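You operate a simulated robot arm through the tools that you are given. There is no shell and no other tool.

The job below is to be done with a simulated two-armed robot. You get a single attempt, and the scene is never put back.

## Task
Take the lid off the steel pot and lay it down on the top of the grey table.

The check looks at the end state, three seconds after you hand in, the way a careful person would. Anything else that was tipped, shoved, dropped, spilled or broken makes it a failure. A push-on lid holds only when it is set on centred and level and pressed home; a screw cap is set on level and turned clockwise until tight.

## Robot
Two 7-joint arms with two-finger parallel grippers on one trunk, on a base that moves. Base frame: it is fixed to the floor where the robot stands at the start and does not move with it; the origin is under the middle of the robot, x ahead of it, y to its left, z up. Readings come in m, rad, newtons and seconds.
The left shoulder is at the start at [0.03, 0.119, 0.935], the right one opposite. With the tool pointing down near the work surface each hand reaches from about 0.28 to 0.68 m from the robot's upright axis, wherever it stands, measured 20 degrees to its own side. Places, roughly: steel pot [2.25, 0.25, 0.75]. Payload 3.43 kg a hand.
Tool frame (each hand has its own): the origin (TCP) lies between the finger pads and is the grasp point; the fingertips stand 0.03 m ahead of it; z points along the fingers, y is the line along which they close. The gripper opens to 0.094 m. The fingers are 0.028 m wide and 0.01 m thick; the gripper's body (0.05 by 0.096 m) begins 0.055 m behind the TCP.
Orientation is told as [roll, pitch, yaw] about the base's x, y, z axes, in that order, counted from this pose: with the fingers straight down and closing along the base's y, the tool's x points along the base's -x, its y along +y and its z along -z.

## Interface
- The arms move only by the tool jog_arm. It takes "left_deltas", "right_deltas" or both (then of equal length, played together; a hand with none holds still); each is a list of rows, each a list of 3 entries, a list of its own where there are three numbers: the shift along the tool's x, y, z in m, then the turn, a rotation vector about the tool's x, y, z in rad, then the gripper command, from -1 (shut) to 1 (fully open), values between in proportion. In form: [[[x, y, z], [wx, wy, wz], gripper], ...]. A call has 1 to 20 rows; each row is the pose to reach, as a shift and turn from the pose commanded when the call began, along the tool's axes at that moment. Rows are played at 5 a second. More than 0.05 m and 0.15 rad between two rows, or a gripper value outside its range, and nothing of the call is played. A pose out of reach is approached as far as the arm can. The call stops where the force on the tool passes 40 N (or 10 N more than at its start, if that is more) or the arm is blocked; 0.2 s more then pass. The fingers move at their own pace (about 0.072 m/s each) and stop on an object; they squeeze with about 40 N. The grip force told is the motor's: it shows also when the fingers shut on nothing. Time passes only in rows, and 0.2 s behind the last, so rows that repeat a pose let the fingers close. The reply holds the time, the measured pose of the TCP, the force on the tool along the base axes, the opening and the grip force, in the units named above and with some noise, with the torque about the TCP (base axes, N m) and any sound that the robot's microphone picked up.
- Cameras (640 x 400 px; columns grow to the right, rows downward): "scene" is now at [0.0509, 0.0101, 1.6472]; the picture's right is [0.11, -0.99, 0.00], its down [-0.70, -0.08, -0.71] and it looks along [0.70, 0.08, -0.71] (base axes); focal length 254 px, centre (320, 200). "left" rides on the left gripper at [0.076, -0.014, -0.102] in its tool frame; the picture's right is [0.18, 0.98, 0.00], its down [-0.75, 0.14, -0.64] and it looks along [-0.63, 0.12, 0.77] (tool axes); focal length 243 px, centre (320, 200). "right" rides on the right gripper at [0.076, 0.014, -0.103] in its tool frame; the picture's right is [-0.18, 0.98, 0.00], its down [-0.75, -0.14, -0.64] and it looks along [-0.63, -0.12, 0.77] (tool axes); focal length 243 px, centre (320, 200). There is no depth. A picture from a camera that has moved, and an enlarged one, comes with that camera's place and axes in the base frame and with its lens.
- capture(camera): a new picture of that camera. The clock stands still meanwhile.
- move_column(by): moves the trunk up (or, below 0, down) by that many m; the arms and the scene camera ride with it, the base frame stays. It gives what a move gives, with no picture.
- steer(legs): drives the robot by 1 to 6 legs, each [ahead, turn to the left] in m and rad, along the robot's own axes; the way and the turn of a leg run together, so that a leg with both is an arc; at most 1.5 m and 3.142 rad a leg. The arms and the cameras ride along, it lands a little off, and it stops where it bumps. It gives what a move gives.
- head_to(pan, tilt): turns the head with the scene camera to pan (to the left, within 2.496 rad either way) and tilt (down, from -0.506 to 1.204), counted from straight ahead of the robot. It gives what a move gives.
- zoom(camera, box): a new picture of the part [left, top, right, bottom] of that camera's present view, enlarged. The clock stands still meanwhile.
- sign_off(): hands the job in; it is judged then, once.

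Nothing tells you exact positions but the pictures and the camera data. Unless the task says otherwise, let go and move clear before handing in.

The tools are called after "Call:" as name(argument=value, ...) on one line, values as JSON. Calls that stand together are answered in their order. jog_arm: Moves the arms, as the interface text tells. Its arguments: {"type":"object","properties":{"left_deltas":{"type":"array"},"right_deltas":{"type":"array"}},"required":[]} The other tools are called the same way: move_column (by) moves the trunk up or down; steer (legs) drives the base; head_to (pan, tilt) turns the head that bears the scene camera; capture (camera) takes a picture; zoom (camera, box) takes an enlarged picture of a part of a camera's view; sign_off () hands the job in.

At the start:

```text
time_s: 0.0
left_tcp_pos: [0.5109, 0.207, 1.0607]
left_orientation: [-0.001, 0.0, 0.001]
left_wrist_force: [0.1, 0.1, -0.1]
left_moment: [-0.02, -0.01, 0.01]
left_opening: 0.0941
left_finger_force: 0.1
right_tcp_pos: [0.3366, -0.1382, 1.0519]
right_orientation: [0.0, 0.0, -0.001]
right_wrist_force: [0.1, -0.5, -0.4]
right_moment: [0.02, 0.01, 0.0]
right_opening: 0.094
right_finger_force: 0.0
trunk travel left (down, up): [-0.2, 0.21]
robot x, y, heading: [0.0025, 0.0041, -0.001]
head pan, tilt (commanded): [0.11, 0.784]
```

scene: 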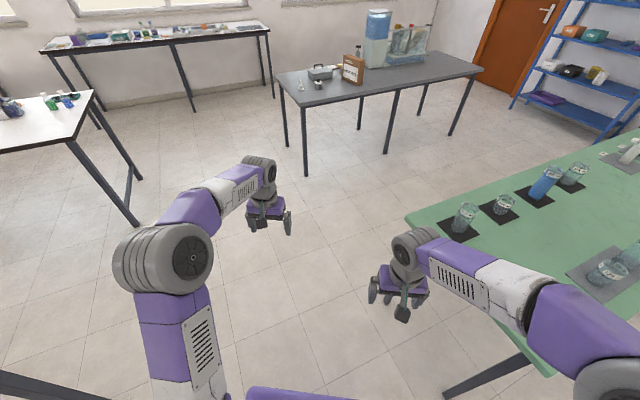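
right: 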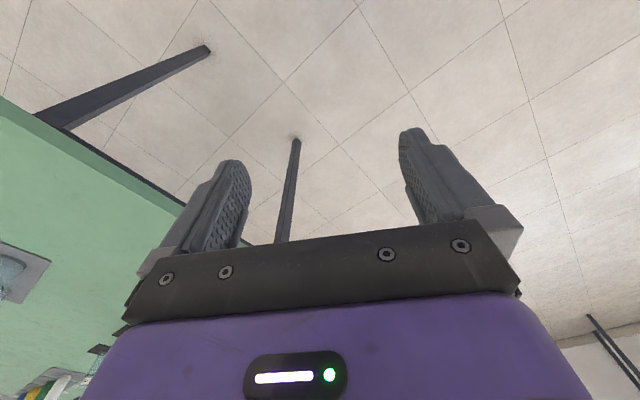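
left: 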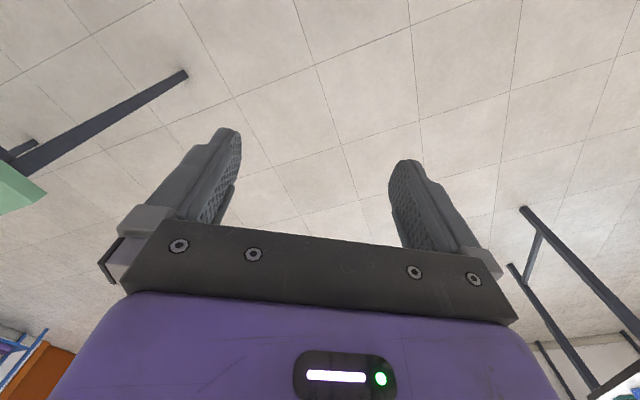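

I see a grey table ahead with a small grey pot-like thing, a brown bottle and a large container on it. I'll zoom in on it first.

Call:
zoom(camera="scene", box=[260, 0, 500, 150])

Call:
zoom(camera="scene", box=[270, 40, 390, 115])

```text
2.67 times, centred on (380, 75) of scene
camera zoom: at [0.0509, 0.0101, 1.6472], right [0.11, -0.99, 0.0], down [-0.7, -0.08, -0.71], along [0.7, 0.08, -0.71], focal length 678 px, centre (160, 533)
```

zoom: 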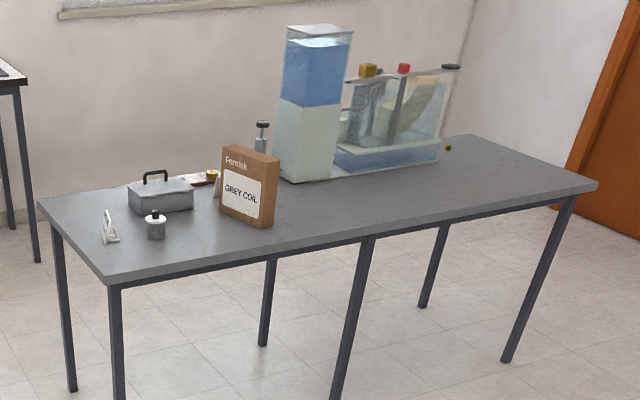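

```text
5.33 times, centred on (330, 78) of scene
camera zoom: at [0.0509, 0.0101, 1.6472], right [0.11, -0.99, 0.0], down [-0.7, -0.08, -0.71], along [0.7, 0.08, -0.71], focal length 1357 px, centre (267, 853)
```

zoom: 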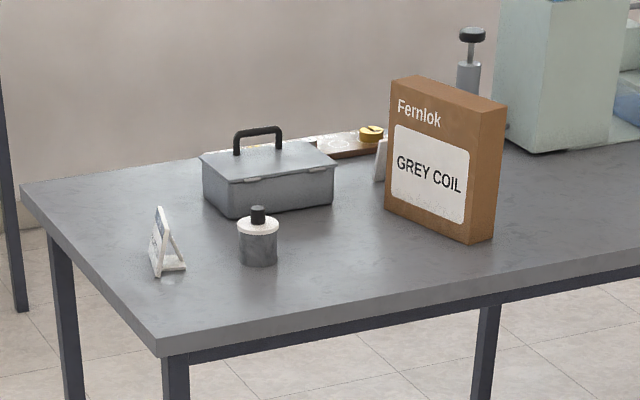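

The steel pot seems to be the small grey cylinder with a white lid and black knob, near (2.28, 0.27), on a table turned about 30° with its top at z≈0.76. I'll raise the trunk a little for clearance and drive in an arc to the left, keeping away from the green table.

Call:
move_column(by=0.1)

Call:
steer(legs=[[0, 0.35], [0.9, 0.0], [0, -0.3]])

Call:
head_to(pan=0.0, tilt=0.6)

Call:
capture(camera="scene")

```text
time_s: 1.3
left_tcp_pos: [0.5102, 0.2079, 1.1618]
left_orientation: [-0.001, 0.0, 0.001]
left_wrist_force: [0.3, -0.6, 0.0]
left_moment: [-0.03, -0.01, -0.02]
left_opening: 0.0944
left_finger_force: 0.2
right_tcp_pos: [0.3355, -0.1389, 1.1516]
right_orientation: [0.001, 0.0, -0.001]
right_wrist_force: [0.1, 0.3, -0.6]
right_moment: [-0.01, -0.04, -0.01]
right_opening: 0.0943
right_finger_force: 0.0
trunk travel left (down, up): [-0.3, 0.11]
robot x, y, heading: [-0.0008, -0.0004, -0.002]
head pan, tilt (commanded): [0.11, 0.784]
```

```text
time_s: 8.1
left_tcp_pos: [1.3421, 0.5367, 1.1626]
left_orientation: [0.0, 0.0, 0.047]
left_wrist_force: [0.6, -0.9, -0.8]
left_moment: [0.01, -0.03, -0.02]
left_opening: 0.094
left_finger_force: 0.0
right_tcp_pos: [1.1826, 0.1832, 1.1516]
right_orientation: [-0.002, -0.001, 0.047]
right_wrist_force: [0.4, 0.5, 0.1]
right_moment: [0.0, 0.02, 0.02]
right_opening: 0.0942
right_finger_force: 0.0
trunk travel left (down, up): [-0.3, 0.11]
robot x, y, heading: [0.8387, 0.3046, 0.049]
head pan, tilt (commanded): [0.11, 0.784]
```

```text
time_s: 8.8
left_tcp_pos: [1.3417, 0.5373, 1.1623]
left_orientation: [0.0, 0.0, 0.046]
left_wrist_force: [-0.6, -0.8, 0.0]
left_moment: [0.01, 0.02, 0.02]
left_opening: 0.0939
left_finger_force: 0.0
right_tcp_pos: [1.1821, 0.1831, 1.1518]
right_orientation: [0.0, 0.001, 0.045]
right_wrist_force: [0.3, 0.8, -0.4]
right_moment: [0.01, 0.02, 0.03]
right_opening: 0.0943
right_finger_force: 0.0
trunk travel left (down, up): [-0.3, 0.11]
robot x, y, heading: [0.8394, 0.3054, 0.046]
head pan, tilt (commanded): [0.0, 0.6]
```

```text
taken
camera scene: at [0.8983, 0.3102, 1.7627], right [0.05, -1.0, 0.0], down [-0.56, -0.03, -0.82], along [0.82, 0.04, -0.57], focal length 254 px, centre (320, 200)
```

scene: 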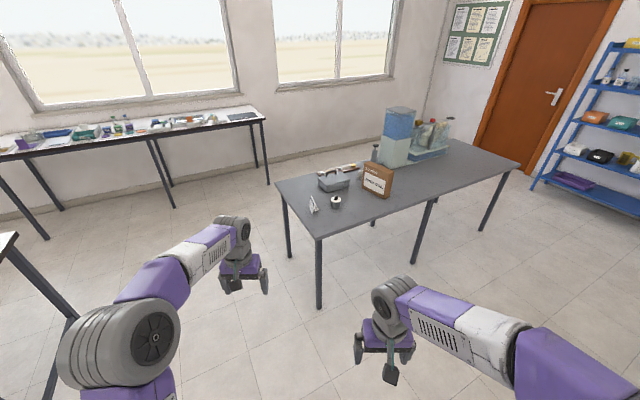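

Call:
zoom(camera="scene", box=[264, 140, 424, 240])

Call:
zoom(camera="scene", box=[296, 160, 376, 210])

```text
4.00 times, centred on (344, 190) of scene
camera zoom: at [0.8983, 0.3102, 1.7627], right [0.05, -1.0, 0.0], down [-0.56, -0.03, -0.82], along [0.82, 0.04, -0.57], focal length 1018 px, centre (224, 240)
```

zoom: 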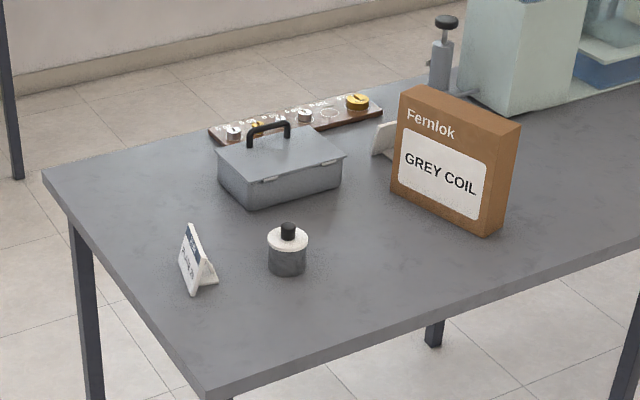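

```text
8.00 times, centred on (336, 185) of scene
camera zoom: at [0.8983, 0.3102, 1.7627], right [0.05, -1.0, 0.0], down [-0.56, -0.03, -0.82], along [0.82, 0.04, -0.57], focal length 2036 px, centre (192, 320)
```

zoom: 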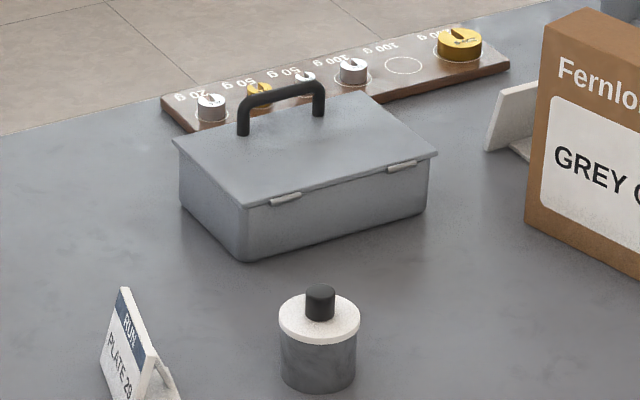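

The pot is a small steel cylinder about 0.065 m wide with a white disc lid and black knob, near (2.27, 0.27) with the table top around 0.77. Next I'll drive to a staging point squarely in front of the table, which faces about 30°.

Call:
steer(legs=[[0, -0.459], [0.8, 0.0], [0, 0.937]])

Call:
head_to(pan=0.0, tilt=0.9)

Call:
capture(camera="scene")

```text
time_s: 16.9
left_tcp_pos: [1.9057, 0.4273, 1.1618]
left_orientation: [-0.001, 0.001, 0.537]
left_wrist_force: [-0.1, 0.1, 0.0]
left_moment: [0.0, 0.01, -0.02]
left_opening: 0.0941
left_finger_force: 0.1
right_tcp_pos: [1.9332, 0.0426, 1.1528]
right_orientation: [-0.001, 0.0, 0.536]
right_wrist_force: [-0.2, -0.3, 0.6]
right_moment: [-0.01, 0.01, -0.01]
right_opening: 0.0941
right_finger_force: 0.1
trunk travel left (down, up): [-0.3, 0.11]
robot x, y, heading: [1.5722, -0.0101, 0.533]
head pan, tilt (commanded): [0.0, 0.6]
```

```text
time_s: 17.6
left_tcp_pos: [1.9077, 0.4282, 1.161]
left_orientation: [0.001, -0.001, 0.535]
left_wrist_force: [-1.1, -0.3, 0.8]
left_moment: [0.02, -0.04, 0.02]
left_opening: 0.0939
left_finger_force: 0.0
right_tcp_pos: [1.9323, 0.0425, 1.1517]
right_orientation: [0.001, 0.001, 0.536]
right_wrist_force: [0.4, -0.5, 0.9]
right_moment: [0.01, 0.03, 0.02]
right_opening: 0.0938
right_finger_force: 0.1
trunk travel left (down, up): [-0.3, 0.11]
robot x, y, heading: [1.574, -0.0145, 0.536]
head pan, tilt (commanded): [0.0, 0.901]
```

```text
taken
camera scene: at [1.6115, 0.0128, 1.7381], right [0.51, -0.86, 0.0], down [-0.67, -0.4, -0.62], along [0.53, 0.32, -0.78], focal length 254 px, centre (320, 200)
```

scene: 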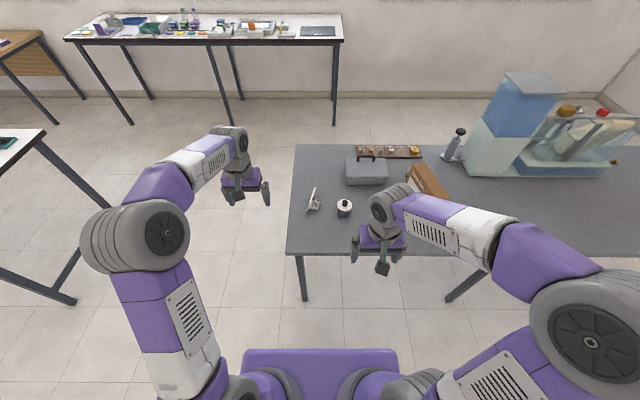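

Call:
zoom(camera="scene", box=[280, 140, 440, 240])

Call:
zoom(camera="scene", box=[296, 175, 376, 225])

Call:
capture(camera="right")

Call:
capture(camera="left")

```text
4.00 times, centred on (360, 190) of scene
camera zoom: at [1.6115, 0.0128, 1.7381], right [0.51, -0.86, 0.0], down [-0.67, -0.4, -0.62], along [0.53, 0.32, -0.78], focal length 1018 px, centre (160, 240)
```

zoom: 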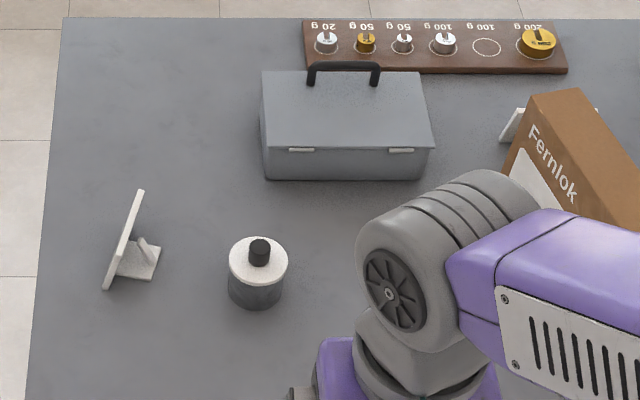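

```text
8.00 times, centred on (336, 200) of scene
camera zoom: at [1.6115, 0.0128, 1.7381], right [0.51, -0.86, 0.0], down [-0.67, -0.4, -0.62], along [0.53, 0.32, -0.78], focal length 2036 px, centre (192, 200)
```

zoom: 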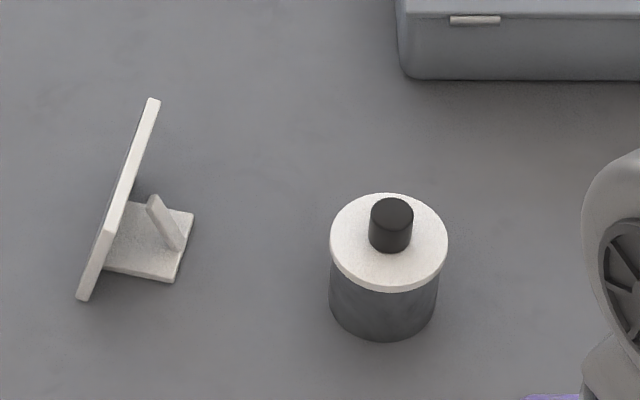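

```text
taken
camera right: at [1.8583, 0.0144, 1.2548], right [-0.34, 0.94, 0.0], down [0.72, 0.26, 0.64], along [0.6, 0.22, -0.77], focal length 243 px, centre (320, 200)
```

right: 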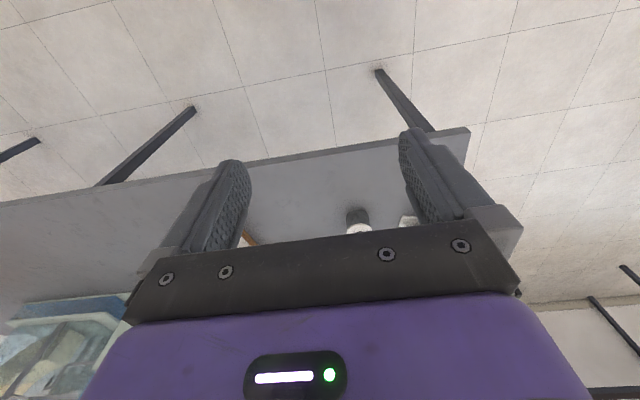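

```text
taken
camera left: at [1.847, 0.3774, 1.2644], right [-0.66, 0.75, 0.0], down [0.58, 0.51, 0.64], along [0.48, 0.42, -0.77], focal length 243 px, centre (320, 200)
```

left: 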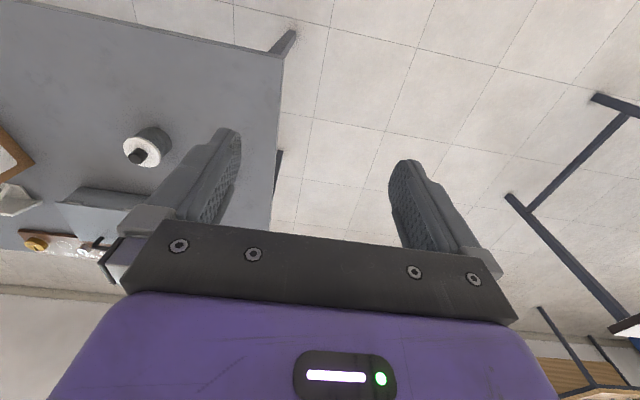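

The lid's top is at about (2.265, 0.270, 0.831), the knob top at about 0.852, and the table top at about 0.772. I'll drive straight ahead 0.2 m so the pot sits about 0.55 m out on the right-hand side.

Call:
steer(legs=[[0.2, 0.0]])

Call:
capture(camera="scene")

Call:
capture(camera="right")

Call:
capture(camera="left")

```text
time_s: 19.2
left_tcp_pos: [2.0766, 0.5273, 1.1623]
left_orientation: [0.0, 0.001, 0.532]
left_wrist_force: [-0.2, 0.6, -0.1]
left_moment: [0.01, 0.02, -0.02]
left_opening: 0.0939
left_finger_force: 0.0
right_tcp_pos: [2.1013, 0.1411, 1.1513]
right_orientation: [0.0, -0.001, 0.533]
right_wrist_force: [0.0, 0.1, -0.5]
right_moment: [-0.01, 0.02, 0.0]
right_opening: 0.0939
right_finger_force: 0.1
trunk travel left (down, up): [-0.3, 0.11]
robot x, y, heading: [1.7465, 0.0908, 0.534]
head pan, tilt (commanded): [0.0, 0.901]
```

```text
taken
camera scene: at [1.7814, 0.1135, 1.738], right [0.51, -0.86, 0.0], down [-0.67, -0.4, -0.62], along [0.53, 0.32, -0.78], focal length 254 px, centre (320, 200)
```

scene: 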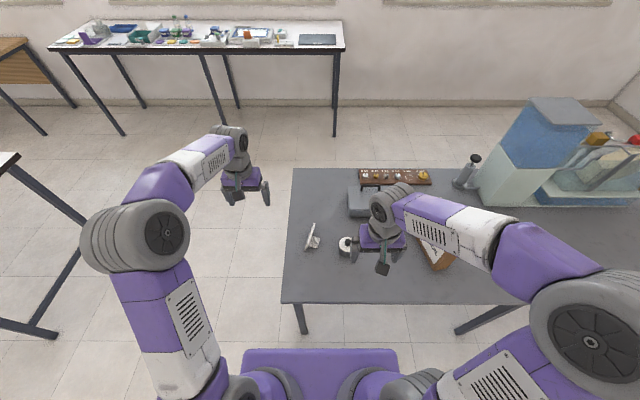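

```text
taken
camera right: at [2.028, 0.1146, 1.2548], right [-0.34, 0.94, 0.0], down [0.72, 0.26, 0.64], along [0.6, 0.22, -0.77], focal length 243 px, centre (320, 200)
```

right: 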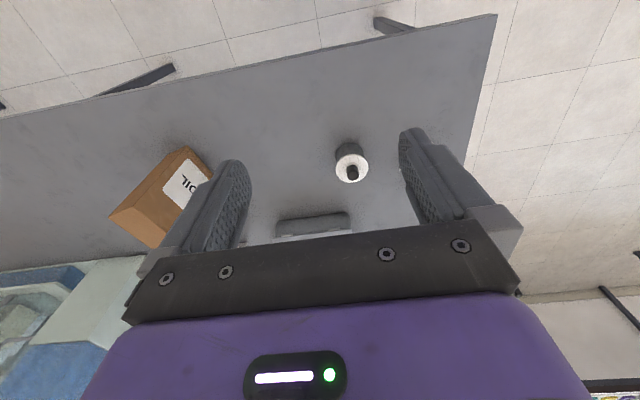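

```text
taken
camera left: at [2.0171, 0.4777, 1.2643], right [-0.66, 0.75, 0.0], down [0.58, 0.51, 0.64], along [0.48, 0.42, -0.77], focal length 243 px, centre (320, 200)
```

left: 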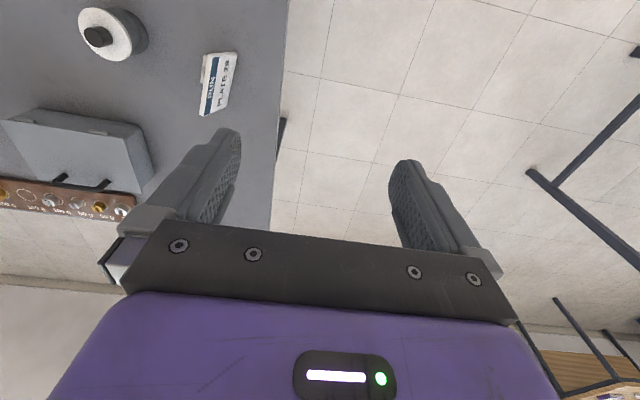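

Call:
zoom(camera="right", box=[312, 130, 392, 180])

Call:
zoom(camera="left", box=[70, 0, 166, 60])

Call:
zoom(camera="scene", box=[300, 210, 380, 260])

```text
8.00 times, centred on (352, 155) of right
camera zoom: at [2.028, 0.1146, 1.2548], right [-0.34, 0.94, 0.0], down [0.72, 0.26, 0.64], along [0.6, 0.22, -0.77], focal length 1941 px, centre (64, 560)
```

zoom: 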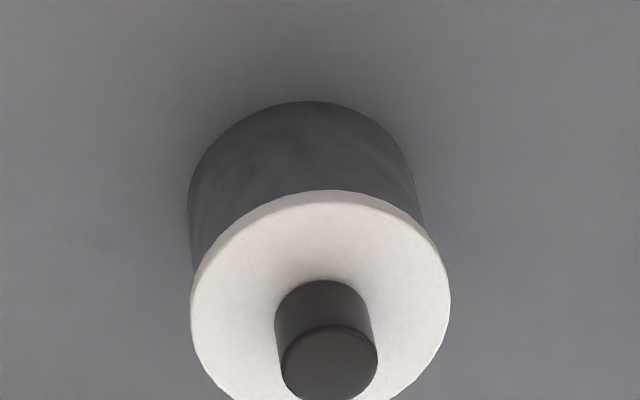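

```text
6.67 times, centred on (118, 30) of left
camera zoom: at [2.0171, 0.4777, 1.2643], right [-0.66, 0.75, 0.0], down [0.58, 0.51, 0.64], along [0.48, 0.42, -0.77], focal length 1618 px, centre (1667, 1333)
```

zoom: 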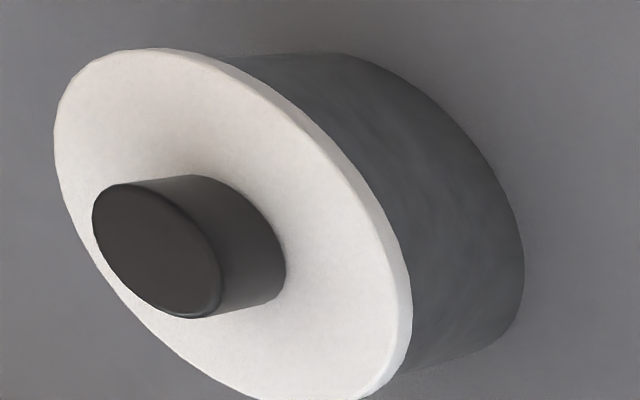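

```text
8.00 times, centred on (340, 235) of scene
camera zoom: at [1.7814, 0.1135, 1.738], right [0.51, -0.86, 0.0], down [-0.67, -0.4, -0.62], along [0.53, 0.32, -0.78], focal length 2036 px, centre (160, -80)
```

zoom: 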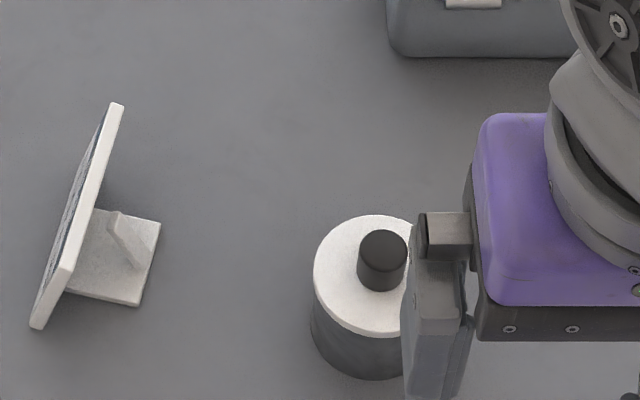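

The right-wrist, left-wrist and scene views agree: knob top at about (2.263, 0.269, 0.849). I'll bring the right hand over it, part-open, to a hover about 5 cm above the knob.

Call:
jog_arm(right_deltas=[[[-0.045, 0.007, 0], [0, 0, 0], 0.3], [[-0.09, 0.014, 0], [0, 0, 0], 0.3], [[-0.135, 0.02, 0], [0, 0, 0], 0.3], [[-0.175, 0.025, 0.02], [0, 0, 0], 0.3], [[-0.2046, 0.028, 0.05], [0, 0, 0], 0.3], [[-0.2046, 0.028, 0.09], [0, 0, 0], 0.3], [[-0.2046, 0.028, 0.13], [0, 0, 0], 0.3], [[-0.2046, 0.028, 0.17], [0, 0, 0], 0.3], [[-0.2046, 0.028, 0.2], [0, 0, 0], 0.3], [[-0.2046, 0.028, 0.22], [0, 0, 0], 0.3], [[-0.2046, 0.028, 0.22], [0, 0, 0], 0.3]])

Call:
capture(camera="right")

Call:
capture(camera="left")

Call:
capture(camera="scene")

```text
time_s: 21.6
left_tcp_pos: [2.0759, 0.5282, 1.1611]
left_orientation: [0.001, -0.001, 0.535]
left_wrist_force: [0.6, -0.7, 0.2]
left_moment: [0.01, 0.03, 0.0]
left_opening: 0.0941
left_finger_force: 0.1
right_tcp_pos: [2.2636, 0.2696, 0.9342]
right_orientation: [0.001, -0.004, 0.535]
right_wrist_force: [0.5, 0.2, 0.6]
right_moment: [0.0, -0.01, 0.0]
right_opening: 0.0609
right_finger_force: 0.1
trunk travel left (down, up): [-0.3, 0.11]
robot x, y, heading: [1.7422, 0.0949, 0.531]
head pan, tilt (commanded): [0.0, 0.901]
```

```text
taken
camera right: at [2.1895, 0.2423, 1.0355], right [-0.34, 0.94, 0.0], down [0.72, 0.26, 0.64], along [0.6, 0.22, -0.77], focal length 243 px, centre (320, 200)
```

right: 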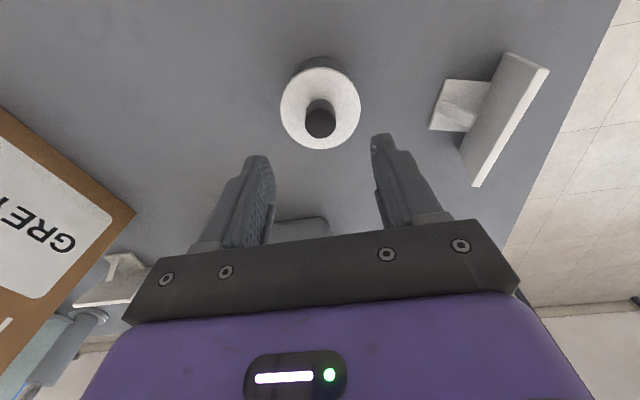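

```text
taken
camera left: at [2.0165, 0.4774, 1.2645], right [-0.66, 0.75, 0.0], down [0.58, 0.51, 0.64], along [0.48, 0.42, -0.77], focal length 243 px, centre (320, 200)
```

left: 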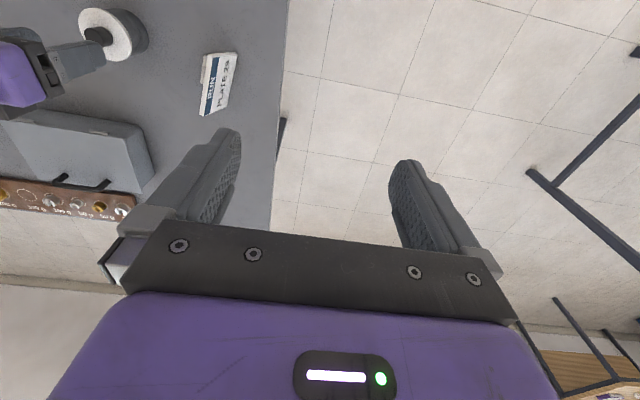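

```text
taken
camera scene: at [1.7806, 0.113, 1.738], right [0.51, -0.86, 0.0], down [-0.67, -0.4, -0.62], along [0.53, 0.32, -0.78], focal length 254 px, centre (320, 200)
```

scene: 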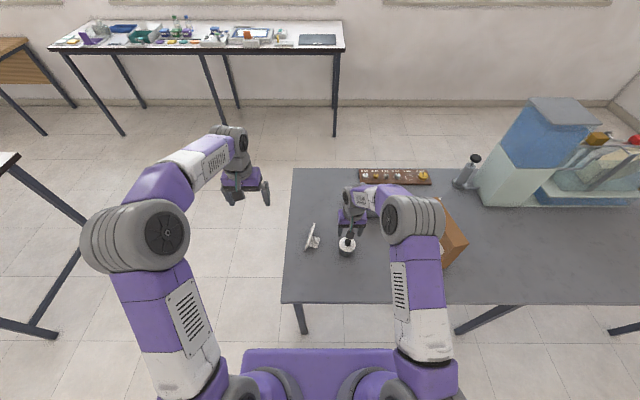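

Call:
zoom(camera="right", box=[256, 40, 416, 140])

Call:
zoom(camera="scene", box=[290, 160, 490, 285])

```text
4.00 times, centred on (336, 90) of right
camera zoom: at [2.1895, 0.2423, 1.0355], right [-0.34, 0.94, 0.0], down [0.72, 0.26, 0.64], along [0.6, 0.22, -0.77], focal length 970 px, centre (256, 640)
```

zoom: 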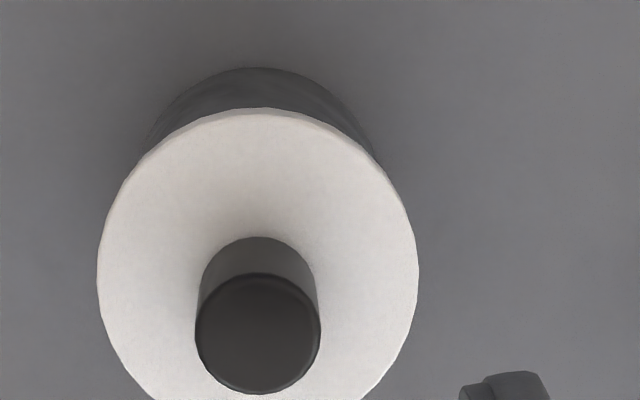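

```text
3.20 times, centred on (390, 222) of scene
camera zoom: at [1.7806, 0.113, 1.738], right [0.51, -0.86, 0.0], down [-0.67, -0.4, -0.62], along [0.53, 0.32, -0.78], focal length 814 px, centre (96, 128)
```

zoom: 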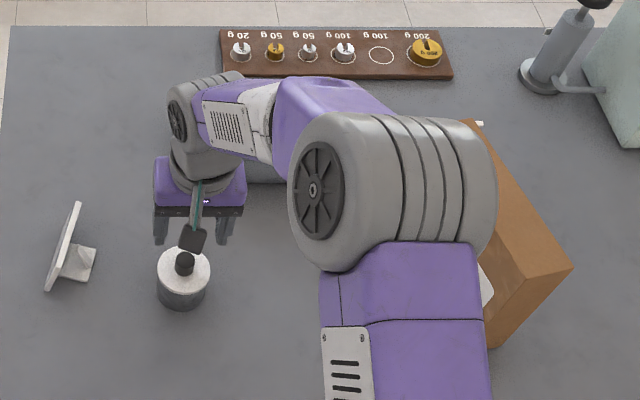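

The knob sits within about 1 mm of the tool axis in the wrist view. I'll descend about 7 cm with the fingers part-open, watching the force.

Call:
jog_arm(right_deltas=[[[0, 0, 0.03], [0, 0, 0], 0.25], [[0, 0, 0.05], [0, 0, 0], 0.25], [[0, 0, 0.06], [0, 0, 0], 0.25], [[0, 0, 0.066], [0, 0, 0], 0.25], [[0, 0, 0.07], [0, 0, 0], 0.25], [[0, 0, 0.07], [0, 0, 0], 0.25]])

Call:
capture(camera="right")

Call:
zoom(camera="scene", box=[310, 190, 390, 265])

Call:
zoom(camera="left", box=[0, 0, 192, 120])

```text
time_s: 23.0
left_tcp_pos: [2.0731, 0.5249, 1.1619]
left_orientation: [0.0, -0.003, 0.534]
left_wrist_force: [0.4, -0.4, -0.5]
left_moment: [0.0, 0.01, 0.0]
left_opening: 0.0939
left_finger_force: 0.1
right_tcp_pos: [2.2622, 0.2699, 0.8662]
right_orientation: [0.001, -0.011, 0.534]
right_wrist_force: [-3.2, -4.3, 40.1]
right_moment: [-0.38, 0.26, 0.05]
right_opening: 0.0586
right_finger_force: 0.1
trunk travel left (down, up): [-0.3, 0.11]
robot x, y, heading: [1.7427, 0.0904, 0.531]
head pan, tilt (commanded): [0.0, 0.901]
```

```text
taken
camera right: at [2.1881, 0.2428, 0.9691], right [-0.34, 0.94, 0.0], down [0.72, 0.26, 0.65], along [0.61, 0.22, -0.76], focal length 243 px, centre (320, 200)
```

right: 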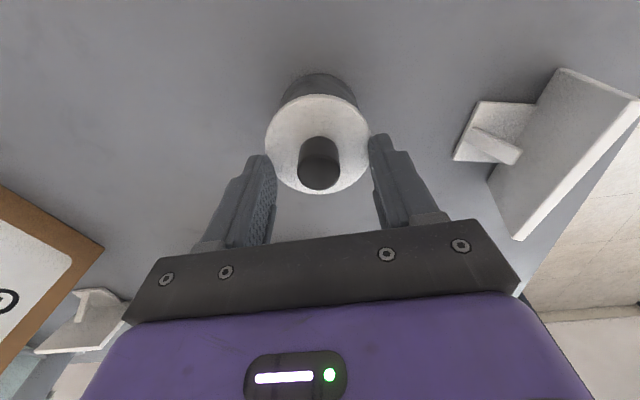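

```text
5.33 times, centred on (350, 228) of scene
camera zoom: at [1.7761, 0.1109, 1.7385], right [0.51, -0.86, 0.0], down [-0.67, -0.4, -0.62], along [0.54, 0.32, -0.78], focal length 1357 px, centre (160, 53)
```

zoom: 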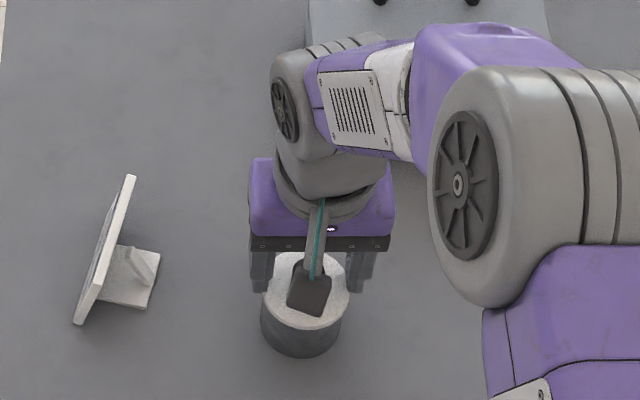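

```text
3.33 times, centred on (96, 60) of left
camera zoom: at [2.0134, 0.4759, 1.2661], right [-0.66, 0.75, 0.0], down [0.57, 0.5, 0.64], along [0.49, 0.42, -0.76], focal length 809 px, centre (1067, 667)
```

zoom: 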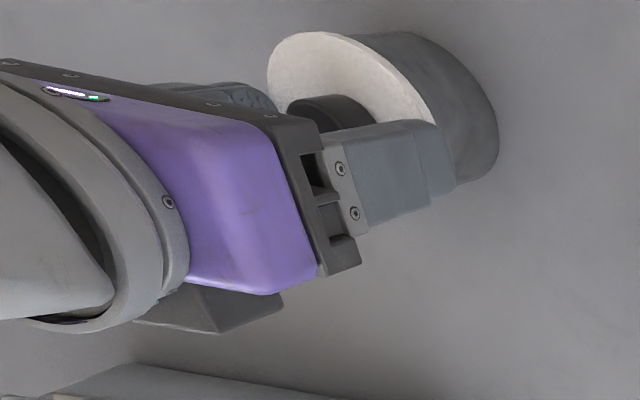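

The fingertips touched the lid's top at TCP z≈0.866 (40 N), so the lid is a bit higher than I estimated. I'll back off about 6 mm and check that the force is gone before closing on the knob.

Call:
jog_arm(right_deltas=[[[0, 0, -0.006], [0, 0, 0], 0.25], [[0, 0, -0.006], [0, 0, 0], 0.25]])

Call:
zoom(camera="right", box=[240, 60, 400, 210])

Call:
zoom(camera="left", box=[70, 0, 166, 60])

```text
time_s: 23.6
left_tcp_pos: [2.0767, 0.5278, 1.1619]
left_orientation: [0.0, 0.0, 0.532]
left_wrist_force: [0.2, -0.3, 0.1]
left_moment: [-0.02, 0.01, 0.02]
left_opening: 0.094
left_finger_force: 0.0
right_tcp_pos: [2.2623, 0.2701, 0.868]
right_orientation: [0.0, -0.001, 0.535]
right_wrist_force: [4.7, 2.2, 9.5]
right_moment: [0.06, -0.09, 0.02]
right_opening: 0.0588
right_finger_force: 0.0
trunk travel left (down, up): [-0.3, 0.11]
robot x, y, heading: [1.7432, 0.0901, 0.534]
head pan, tilt (commanded): [0.0, 0.901]
```

```text
2.67 times, centred on (320, 135) of right
camera zoom: at [2.1887, 0.2431, 0.9703], right [-0.34, 0.94, 0.0], down [0.72, 0.26, 0.64], along [0.6, 0.22, -0.77], focal length 647 px, centre (320, 373)
```

zoom: 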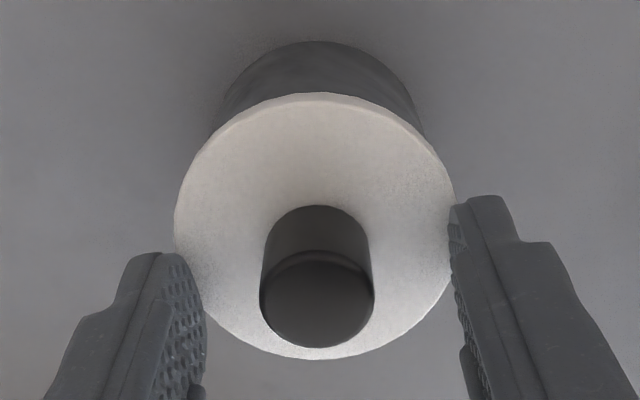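

```text
6.67 times, centred on (118, 30) of left
camera zoom: at [2.0164, 0.4776, 1.2643], right [-0.66, 0.75, 0.0], down [0.58, 0.51, 0.64], along [0.48, 0.42, -0.77], focal length 1618 px, centre (1667, 1333)
```

zoom: 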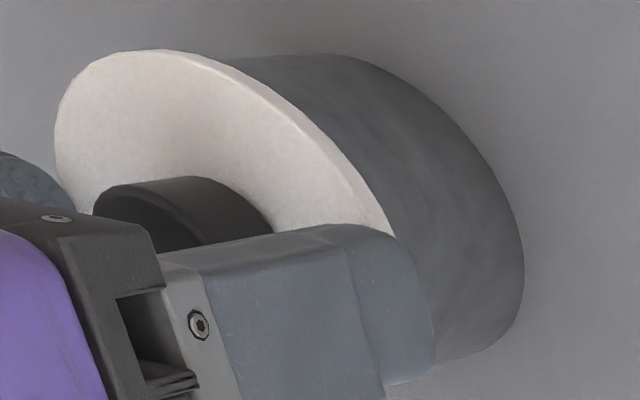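

There is still about 9 N of contact, and the knob sits about 5 mm toward the robot from the finger centre line. I'll rise 3 mm more, shift 5 mm toward the robot, and check.

Call:
jog_arm(right_deltas=[[[0, 0, -0.004], [0, 0, 0], 0.25], [[0.005, 0, -0.004], [0, 0, 0], 0.25], [[0.005, 0, -0.004], [0, 0, 0], 0.25]])

Call:
zoom(camera="right", box=[240, 60, 400, 210])

```text
time_s: 24.4
left_tcp_pos: [2.0768, 0.5285, 1.1622]
left_orientation: [-0.001, 0.0, 0.534]
left_wrist_force: [-0.5, 0.4, 1.1]
left_moment: [-0.01, 0.02, 0.01]
left_opening: 0.0941
left_finger_force: 0.1
right_tcp_pos: [2.2582, 0.2666, 0.8709]
right_orientation: [0.0, -0.001, 0.534]
right_wrist_force: [0.3, 0.9, 1.0]
right_moment: [0.0, -0.01, 0.0]
right_opening: 0.0588
right_finger_force: 0.2
trunk travel left (down, up): [-0.3, 0.11]
robot x, y, heading: [1.7404, 0.0887, 0.534]
head pan, tilt (commanded): [0.0, 0.901]
```

```text
2.67 times, centred on (320, 135) of right
camera zoom: at [2.1846, 0.2403, 0.9746], right [-0.34, 0.94, 0.0], down [0.72, 0.26, 0.64], along [0.6, 0.22, -0.77], focal length 647 px, centre (320, 373)
```

zoom: 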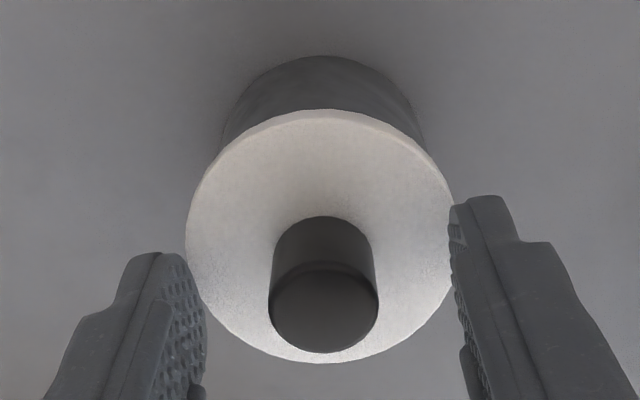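

The hand is free of contact, with the fingertips about 3 mm above the lid and the knob centred. Closing on the knob now.

Call:
jog_arm(right_deltas=[[[0, 0, 0], [0, 0, 0], -0.2], [[0, 0, 0], [0, 0, 0], -0.4], [[0, 0, 0], [0, 0, 0], -0.6], [[0, 0, 0], [0, 0, 0], -1], [[0, 0, 0], [0, 0, 0], -1], [[0, 0, 0], [0, 0, 0], -1]])

Call:
zoom(camera="right", box=[240, 60, 400, 210])

Call:
zoom(camera="left", box=[70, 0, 166, 60])

```text
time_s: 25.8
left_tcp_pos: [2.075, 0.5281, 1.1624]
left_orientation: [0.0, 0.0, 0.534]
left_wrist_force: [-0.7, 0.6, -0.8]
left_moment: [0.01, 0.02, 0.0]
left_opening: 0.0942
left_finger_force: 0.0
right_tcp_pos: [2.258, 0.2671, 0.8722]
right_orientation: [-0.001, 0.0, 0.534]
right_wrist_force: [0.4, -0.3, 0.6]
right_moment: [0.01, 0.0, 0.0]
right_opening: 0.0211
right_finger_force: 39.6
trunk travel left (down, up): [-0.3, 0.11]
robot x, y, heading: [1.7445, 0.0911, 0.534]
head pan, tilt (commanded): [0.0, 0.901]
heard: snap
```

```text
2.67 times, centred on (320, 135) of right
camera zoom: at [2.1848, 0.2405, 0.9749], right [-0.34, 0.94, 0.0], down [0.72, 0.26, 0.64], along [0.6, 0.22, -0.77], focal length 647 px, centre (320, 373)
```

zoom: 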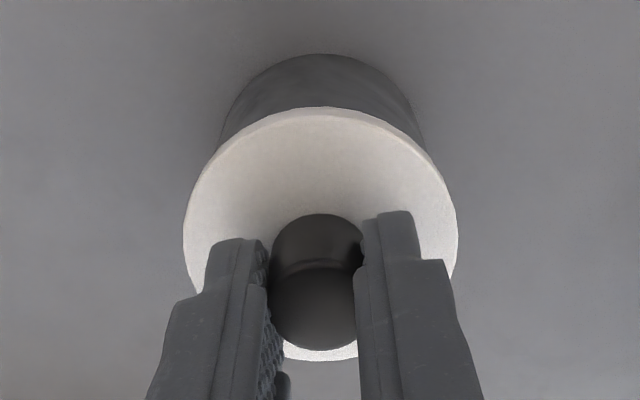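

```text
6.67 times, centred on (118, 30) of left
camera zoom: at [2.0167, 0.4775, 1.2644], right [-0.66, 0.75, 0.0], down [0.58, 0.51, 0.64], along [0.48, 0.42, -0.77], focal length 1618 px, centre (1667, 1333)
```

zoom: 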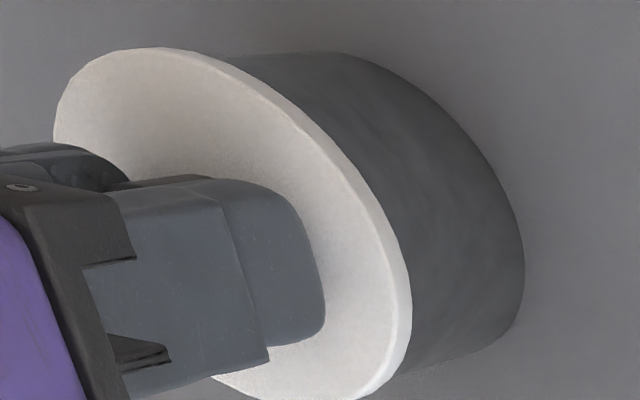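

The fingers hold the knob (opening 0.021 m, about 40 N), and I heard a snap, though the view looks intact. I'll lift slowly a little and check the force and whether the pot stays down.

Call:
jog_arm(right_deltas=[[[0, 0, -0.002], [0, 0, 0], -1], [[0, 0, -0.004], [0, 0, 0], -1], [[0, 0, -0.006], [0, 0, 0], -1], [[0, 0, -0.008], [0, 0, 0], -1], [[0, 0, -0.01], [0, 0, 0], -1]])

Call:
zoom(camera="right", box=[240, 60, 400, 210])

Call:
zoom(camera="left", box=[70, 0, 166, 60])

```text
time_s: 27.0
left_tcp_pos: [2.0742, 0.5277, 1.1621]
left_orientation: [0.001, 0.001, 0.535]
left_wrist_force: [-0.1, 0.0, 0.0]
left_moment: [-0.02, -0.01, 0.0]
left_opening: 0.0939
left_finger_force: 0.0
right_tcp_pos: [2.2584, 0.2672, 0.8811]
right_orientation: [-0.001, 0.0, 0.534]
right_wrist_force: [0.5, -0.2, -0.7]
right_moment: [0.02, -0.01, -0.03]
right_opening: 0.0213
right_finger_force: 40.3
trunk travel left (down, up): [-0.3, 0.11]
robot x, y, heading: [1.7426, 0.0887, 0.534]
head pan, tilt (commanded): [0.0, 0.901]
```

```text
2.67 times, centred on (320, 135) of right
camera zoom: at [2.1848, 0.2403, 0.985], right [-0.34, 0.94, 0.0], down [0.72, 0.26, 0.64], along [0.6, 0.22, -0.77], focal length 647 px, centre (320, 373)
```

zoom: 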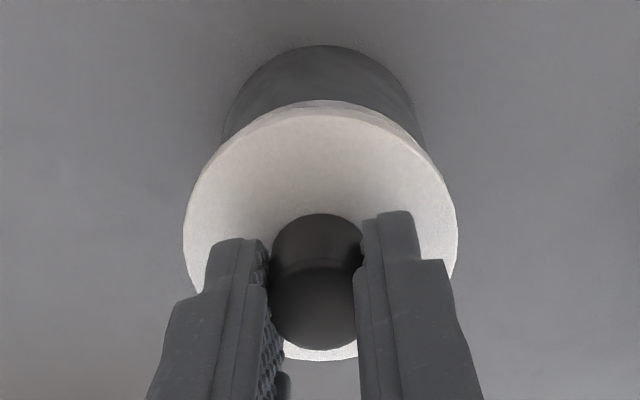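

```text
6.67 times, centred on (118, 30) of left
camera zoom: at [2.0167, 0.4775, 1.2644], right [-0.66, 0.75, 0.0], down [0.58, 0.51, 0.64], along [0.48, 0.42, -0.77], focal length 1618 px, centre (1667, 1333)
```

zoom: 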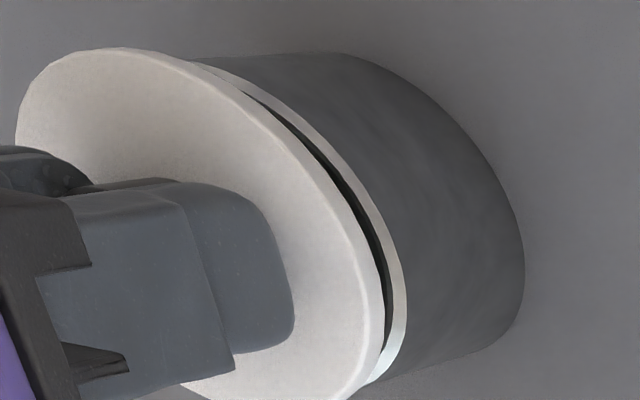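

The lid has come away and the pot stayed put, with about zero force. I'll keep lifting straight up and look inside.

Call:
jog_arm(right_deltas=[[[0, 0, -0.01], [0, 0, 0], -1], [[0, 0, -0.02], [0, 0, 0], -1], [[0, 0, -0.03], [0, 0, 0], -1], [[0, 0, -0.045], [0, 0, 0], -1], [[0, 0, -0.06], [0, 0, 0], -1], [[0, 0, -0.06], [0, 0, 0], -1]])

Call:
capture(camera="right")

Call:
zoom(camera="left", box=[0, 0, 192, 120])

Call:
zoom(camera="scene", box=[290, 180, 410, 265])

```text
time_s: 28.4
left_tcp_pos: [2.0762, 0.5279, 1.1606]
left_orientation: [0.0, 0.002, 0.534]
left_wrist_force: [-0.5, 0.2, -0.5]
left_moment: [-0.01, 0.0, -0.01]
left_opening: 0.0939
left_finger_force: 0.1
right_tcp_pos: [2.2592, 0.2682, 0.9429]
right_orientation: [0.002, 0.0, 0.534]
right_wrist_force: [-0.1, 0.0, -0.9]
right_moment: [0.01, 0.01, 0.0]
right_opening: 0.0209
right_finger_force: 40.0
trunk travel left (down, up): [-0.3, 0.11]
robot x, y, heading: [1.7382, 0.0867, 0.534]
head pan, tilt (commanded): [0.0, 0.901]
```

```text
taken
camera right: at [2.1856, 0.2403, 1.045], right [-0.34, 0.94, 0.0], down [0.72, 0.26, 0.64], along [0.6, 0.22, -0.77], focal length 243 px, centre (320, 200)
```

right: 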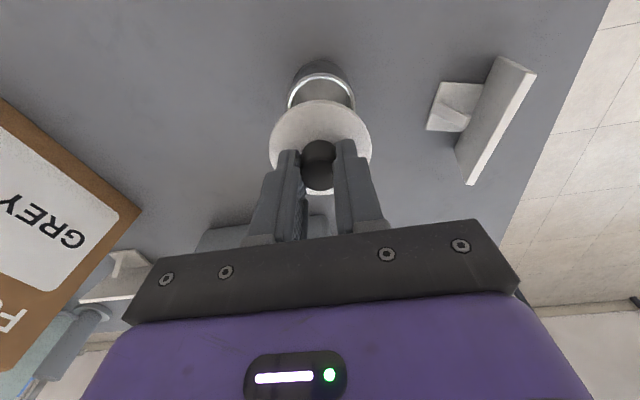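

```text
3.33 times, centred on (96, 60) of left
camera zoom: at [2.0168, 0.4776, 1.2644], right [-0.66, 0.75, 0.0], down [0.58, 0.51, 0.64], along [0.48, 0.42, -0.77], focal length 809 px, centre (1067, 667)
```

zoom: 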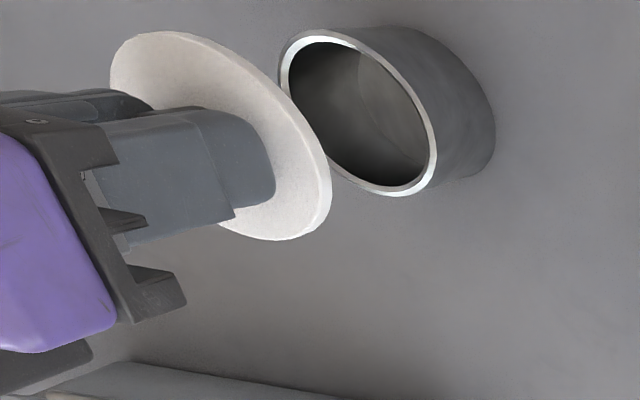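

```text
4.71 times, centred on (350, 222) of scene
camera zoom: at [1.781, 0.1133, 1.738], right [0.51, -0.86, 0.0], down [-0.67, -0.4, -0.62], along [0.53, 0.32, -0.78], focal length 1197 px, centre (179, 94)
```

zoom: 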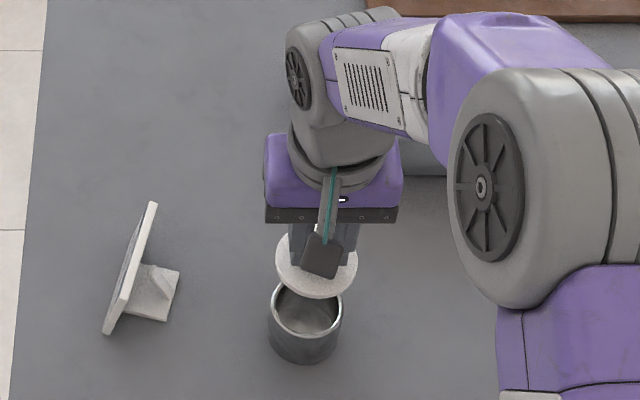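

The pot is open, empty and undisturbed, and the lid hangs level in the right hand. I'll carry it about 12 cm to the robot's right at this height, then lower it to just above the table.

Call:
jog_arm(right_deltas=[[[0.005, -0.03, 0], [0, 0, 0], -1], [[0.01, -0.06, 0], [0, 0, 0], -1], [[0.015, -0.09, 0], [0, 0, 0], -1], [[0.02, -0.12, 0], [0, 0, 0], -1], [[0.02, -0.12, 0.03], [0, 0, 0], -1], [[0.02, -0.12, 0.06], [0, 0, 0], -1], [[0.02, -0.12, 0.09], [0, 0, 0], -1], [[0.02, -0.12, 0.11], [0, 0, 0], -1], [[0.02, -0.12, 0.11], [0, 0, 0], -1]])

Call:
capture(camera="right")

Call:
capture(camera="left")

Call:
capture(camera="scene")

```text
time_s: 30.4
left_tcp_pos: [2.0756, 0.5266, 1.1614]
left_orientation: [-0.001, 0.001, 0.534]
left_wrist_force: [0.2, 1.2, 0.1]
left_moment: [0.0, 0.04, 0.0]
left_opening: 0.0938
left_finger_force: 0.1
right_tcp_pos: [2.3023, 0.1536, 0.8317]
right_orientation: [0.0, -0.001, 0.534]
right_wrist_force: [0.3, 0.5, 0.4]
right_moment: [0.03, -0.01, 0.02]
right_opening: 0.0214
right_finger_force: 39.8
trunk travel left (down, up): [-0.3, 0.11]
robot x, y, heading: [1.7419, 0.0908, 0.533]
head pan, tilt (commanded): [0.0, 0.901]
```

```text
taken
camera right: at [2.2291, 0.1268, 0.9347], right [-0.34, 0.94, 0.0], down [0.72, 0.26, 0.64], along [0.6, 0.22, -0.77], focal length 243 px, centre (320, 200)
```

right: 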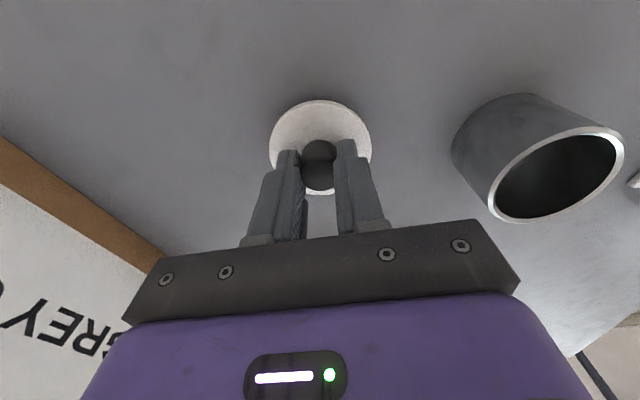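

```text
taken
camera left: at [2.0166, 0.4775, 1.2645], right [-0.66, 0.75, 0.0], down [0.58, 0.51, 0.64], along [0.48, 0.42, -0.77], focal length 243 px, centre (320, 200)
```

left: 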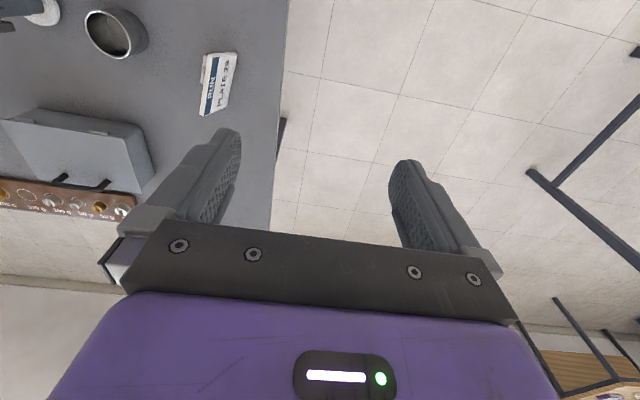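

```text
taken
camera scene: at [1.7807, 0.1131, 1.738], right [0.51, -0.86, 0.0], down [-0.67, -0.4, -0.62], along [0.53, 0.32, -0.78], focal length 254 px, centre (320, 200)
```

scene: 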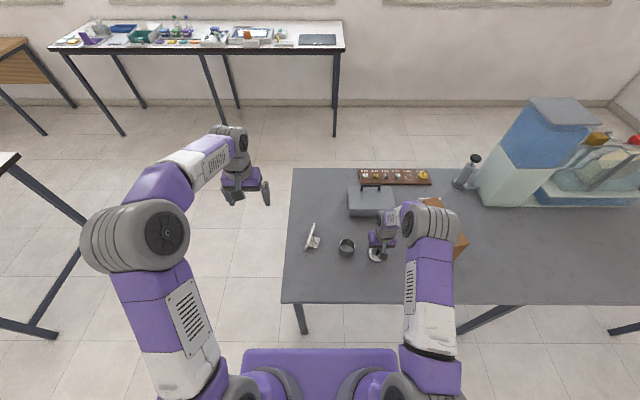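

The lid is about 2 cm above clear table beside the pot. I'll lower it in small steps until I feel contact.

Call:
jog_arm(right_deltas=[[[0, 0, 0.004], [0, 0, 0], -1], [[0, 0, 0.008], [0, 0, 0], -1], [[0, 0, 0.012], [0, 0, 0], -1], [[0, 0, 0.015], [0, 0, 0], -1]])

Call:
zoom(camera="right", box=[240, 60, 400, 210])

Call:
zoom(camera="scene", box=[330, 210, 430, 272])

```text
time_s: 31.4
left_tcp_pos: [2.0714, 0.5274, 1.1648]
left_orientation: [-0.002, -0.002, 0.534]
left_wrist_force: [-0.4, -0.9, -0.3]
left_moment: [-0.01, -0.01, 0.0]
left_opening: 0.0941
left_finger_force: 0.1
right_tcp_pos: [2.3032, 0.1545, 0.8209]
right_orientation: [-0.003, -0.007, 0.534]
right_wrist_force: [-4.5, -4.5, 37.0]
right_moment: [-0.3, 0.55, -0.12]
right_opening: 0.0216
right_finger_force: 40.2
trunk travel left (down, up): [-0.3, 0.11]
robot x, y, heading: [1.7426, 0.0851, 0.539]
head pan, tilt (commanded): [0.0, 0.901]
```

```text
2.67 times, centred on (320, 135) of right
camera zoom: at [2.2281, 0.1267, 0.9241], right [-0.34, 0.94, 0.0], down [0.72, 0.26, 0.65], along [0.61, 0.22, -0.76], focal length 647 px, centre (320, 373)
```

zoom: 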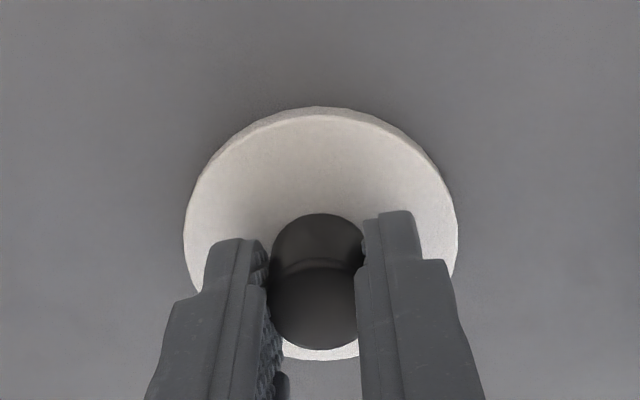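

```text
6.40 times, centred on (380, 241) of scene
camera zoom: at [1.7761, 0.112, 1.7386], right [0.51, -0.86, 0.0], down [-0.67, -0.4, -0.62], along [0.54, 0.32, -0.78], focal length 1628 px, centre (-64, -62)
```

zoom: 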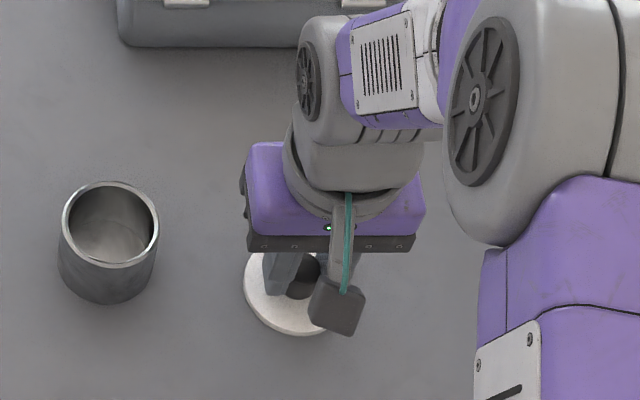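

The lid has touched the table (37 N at TCP z 0.821). I'll ease the pressure off before opening the fingers.

Call:
jog_arm(right_deltas=[[[0, 0, -0.003], [0, 0, 0], -1], [[0, 0, -0.006], [0, 0, 0], -1], [[0, 0, -0.006], [0, 0, 0], -1]])

```text
time_s: 32.2
left_tcp_pos: [2.0743, 0.5272, 1.1619]
left_orientation: [0.0, 0.0, 0.534]
left_wrist_force: [0.3, 0.0, 0.8]
left_moment: [0.02, 0.05, 0.01]
left_opening: 0.0939
left_finger_force: 0.0
right_tcp_pos: [2.3016, 0.1537, 0.8226]
right_orientation: [0.001, 0.003, 0.536]
right_wrist_force: [1.4, 0.9, 4.5]
right_moment: [0.08, -0.18, -0.04]
right_opening: 0.0215
right_finger_force: 40.2
trunk travel left (down, up): [-0.3, 0.11]
robot x, y, heading: [1.741, 0.0907, 0.541]
head pan, tilt (commanded): [0.0, 0.901]
```

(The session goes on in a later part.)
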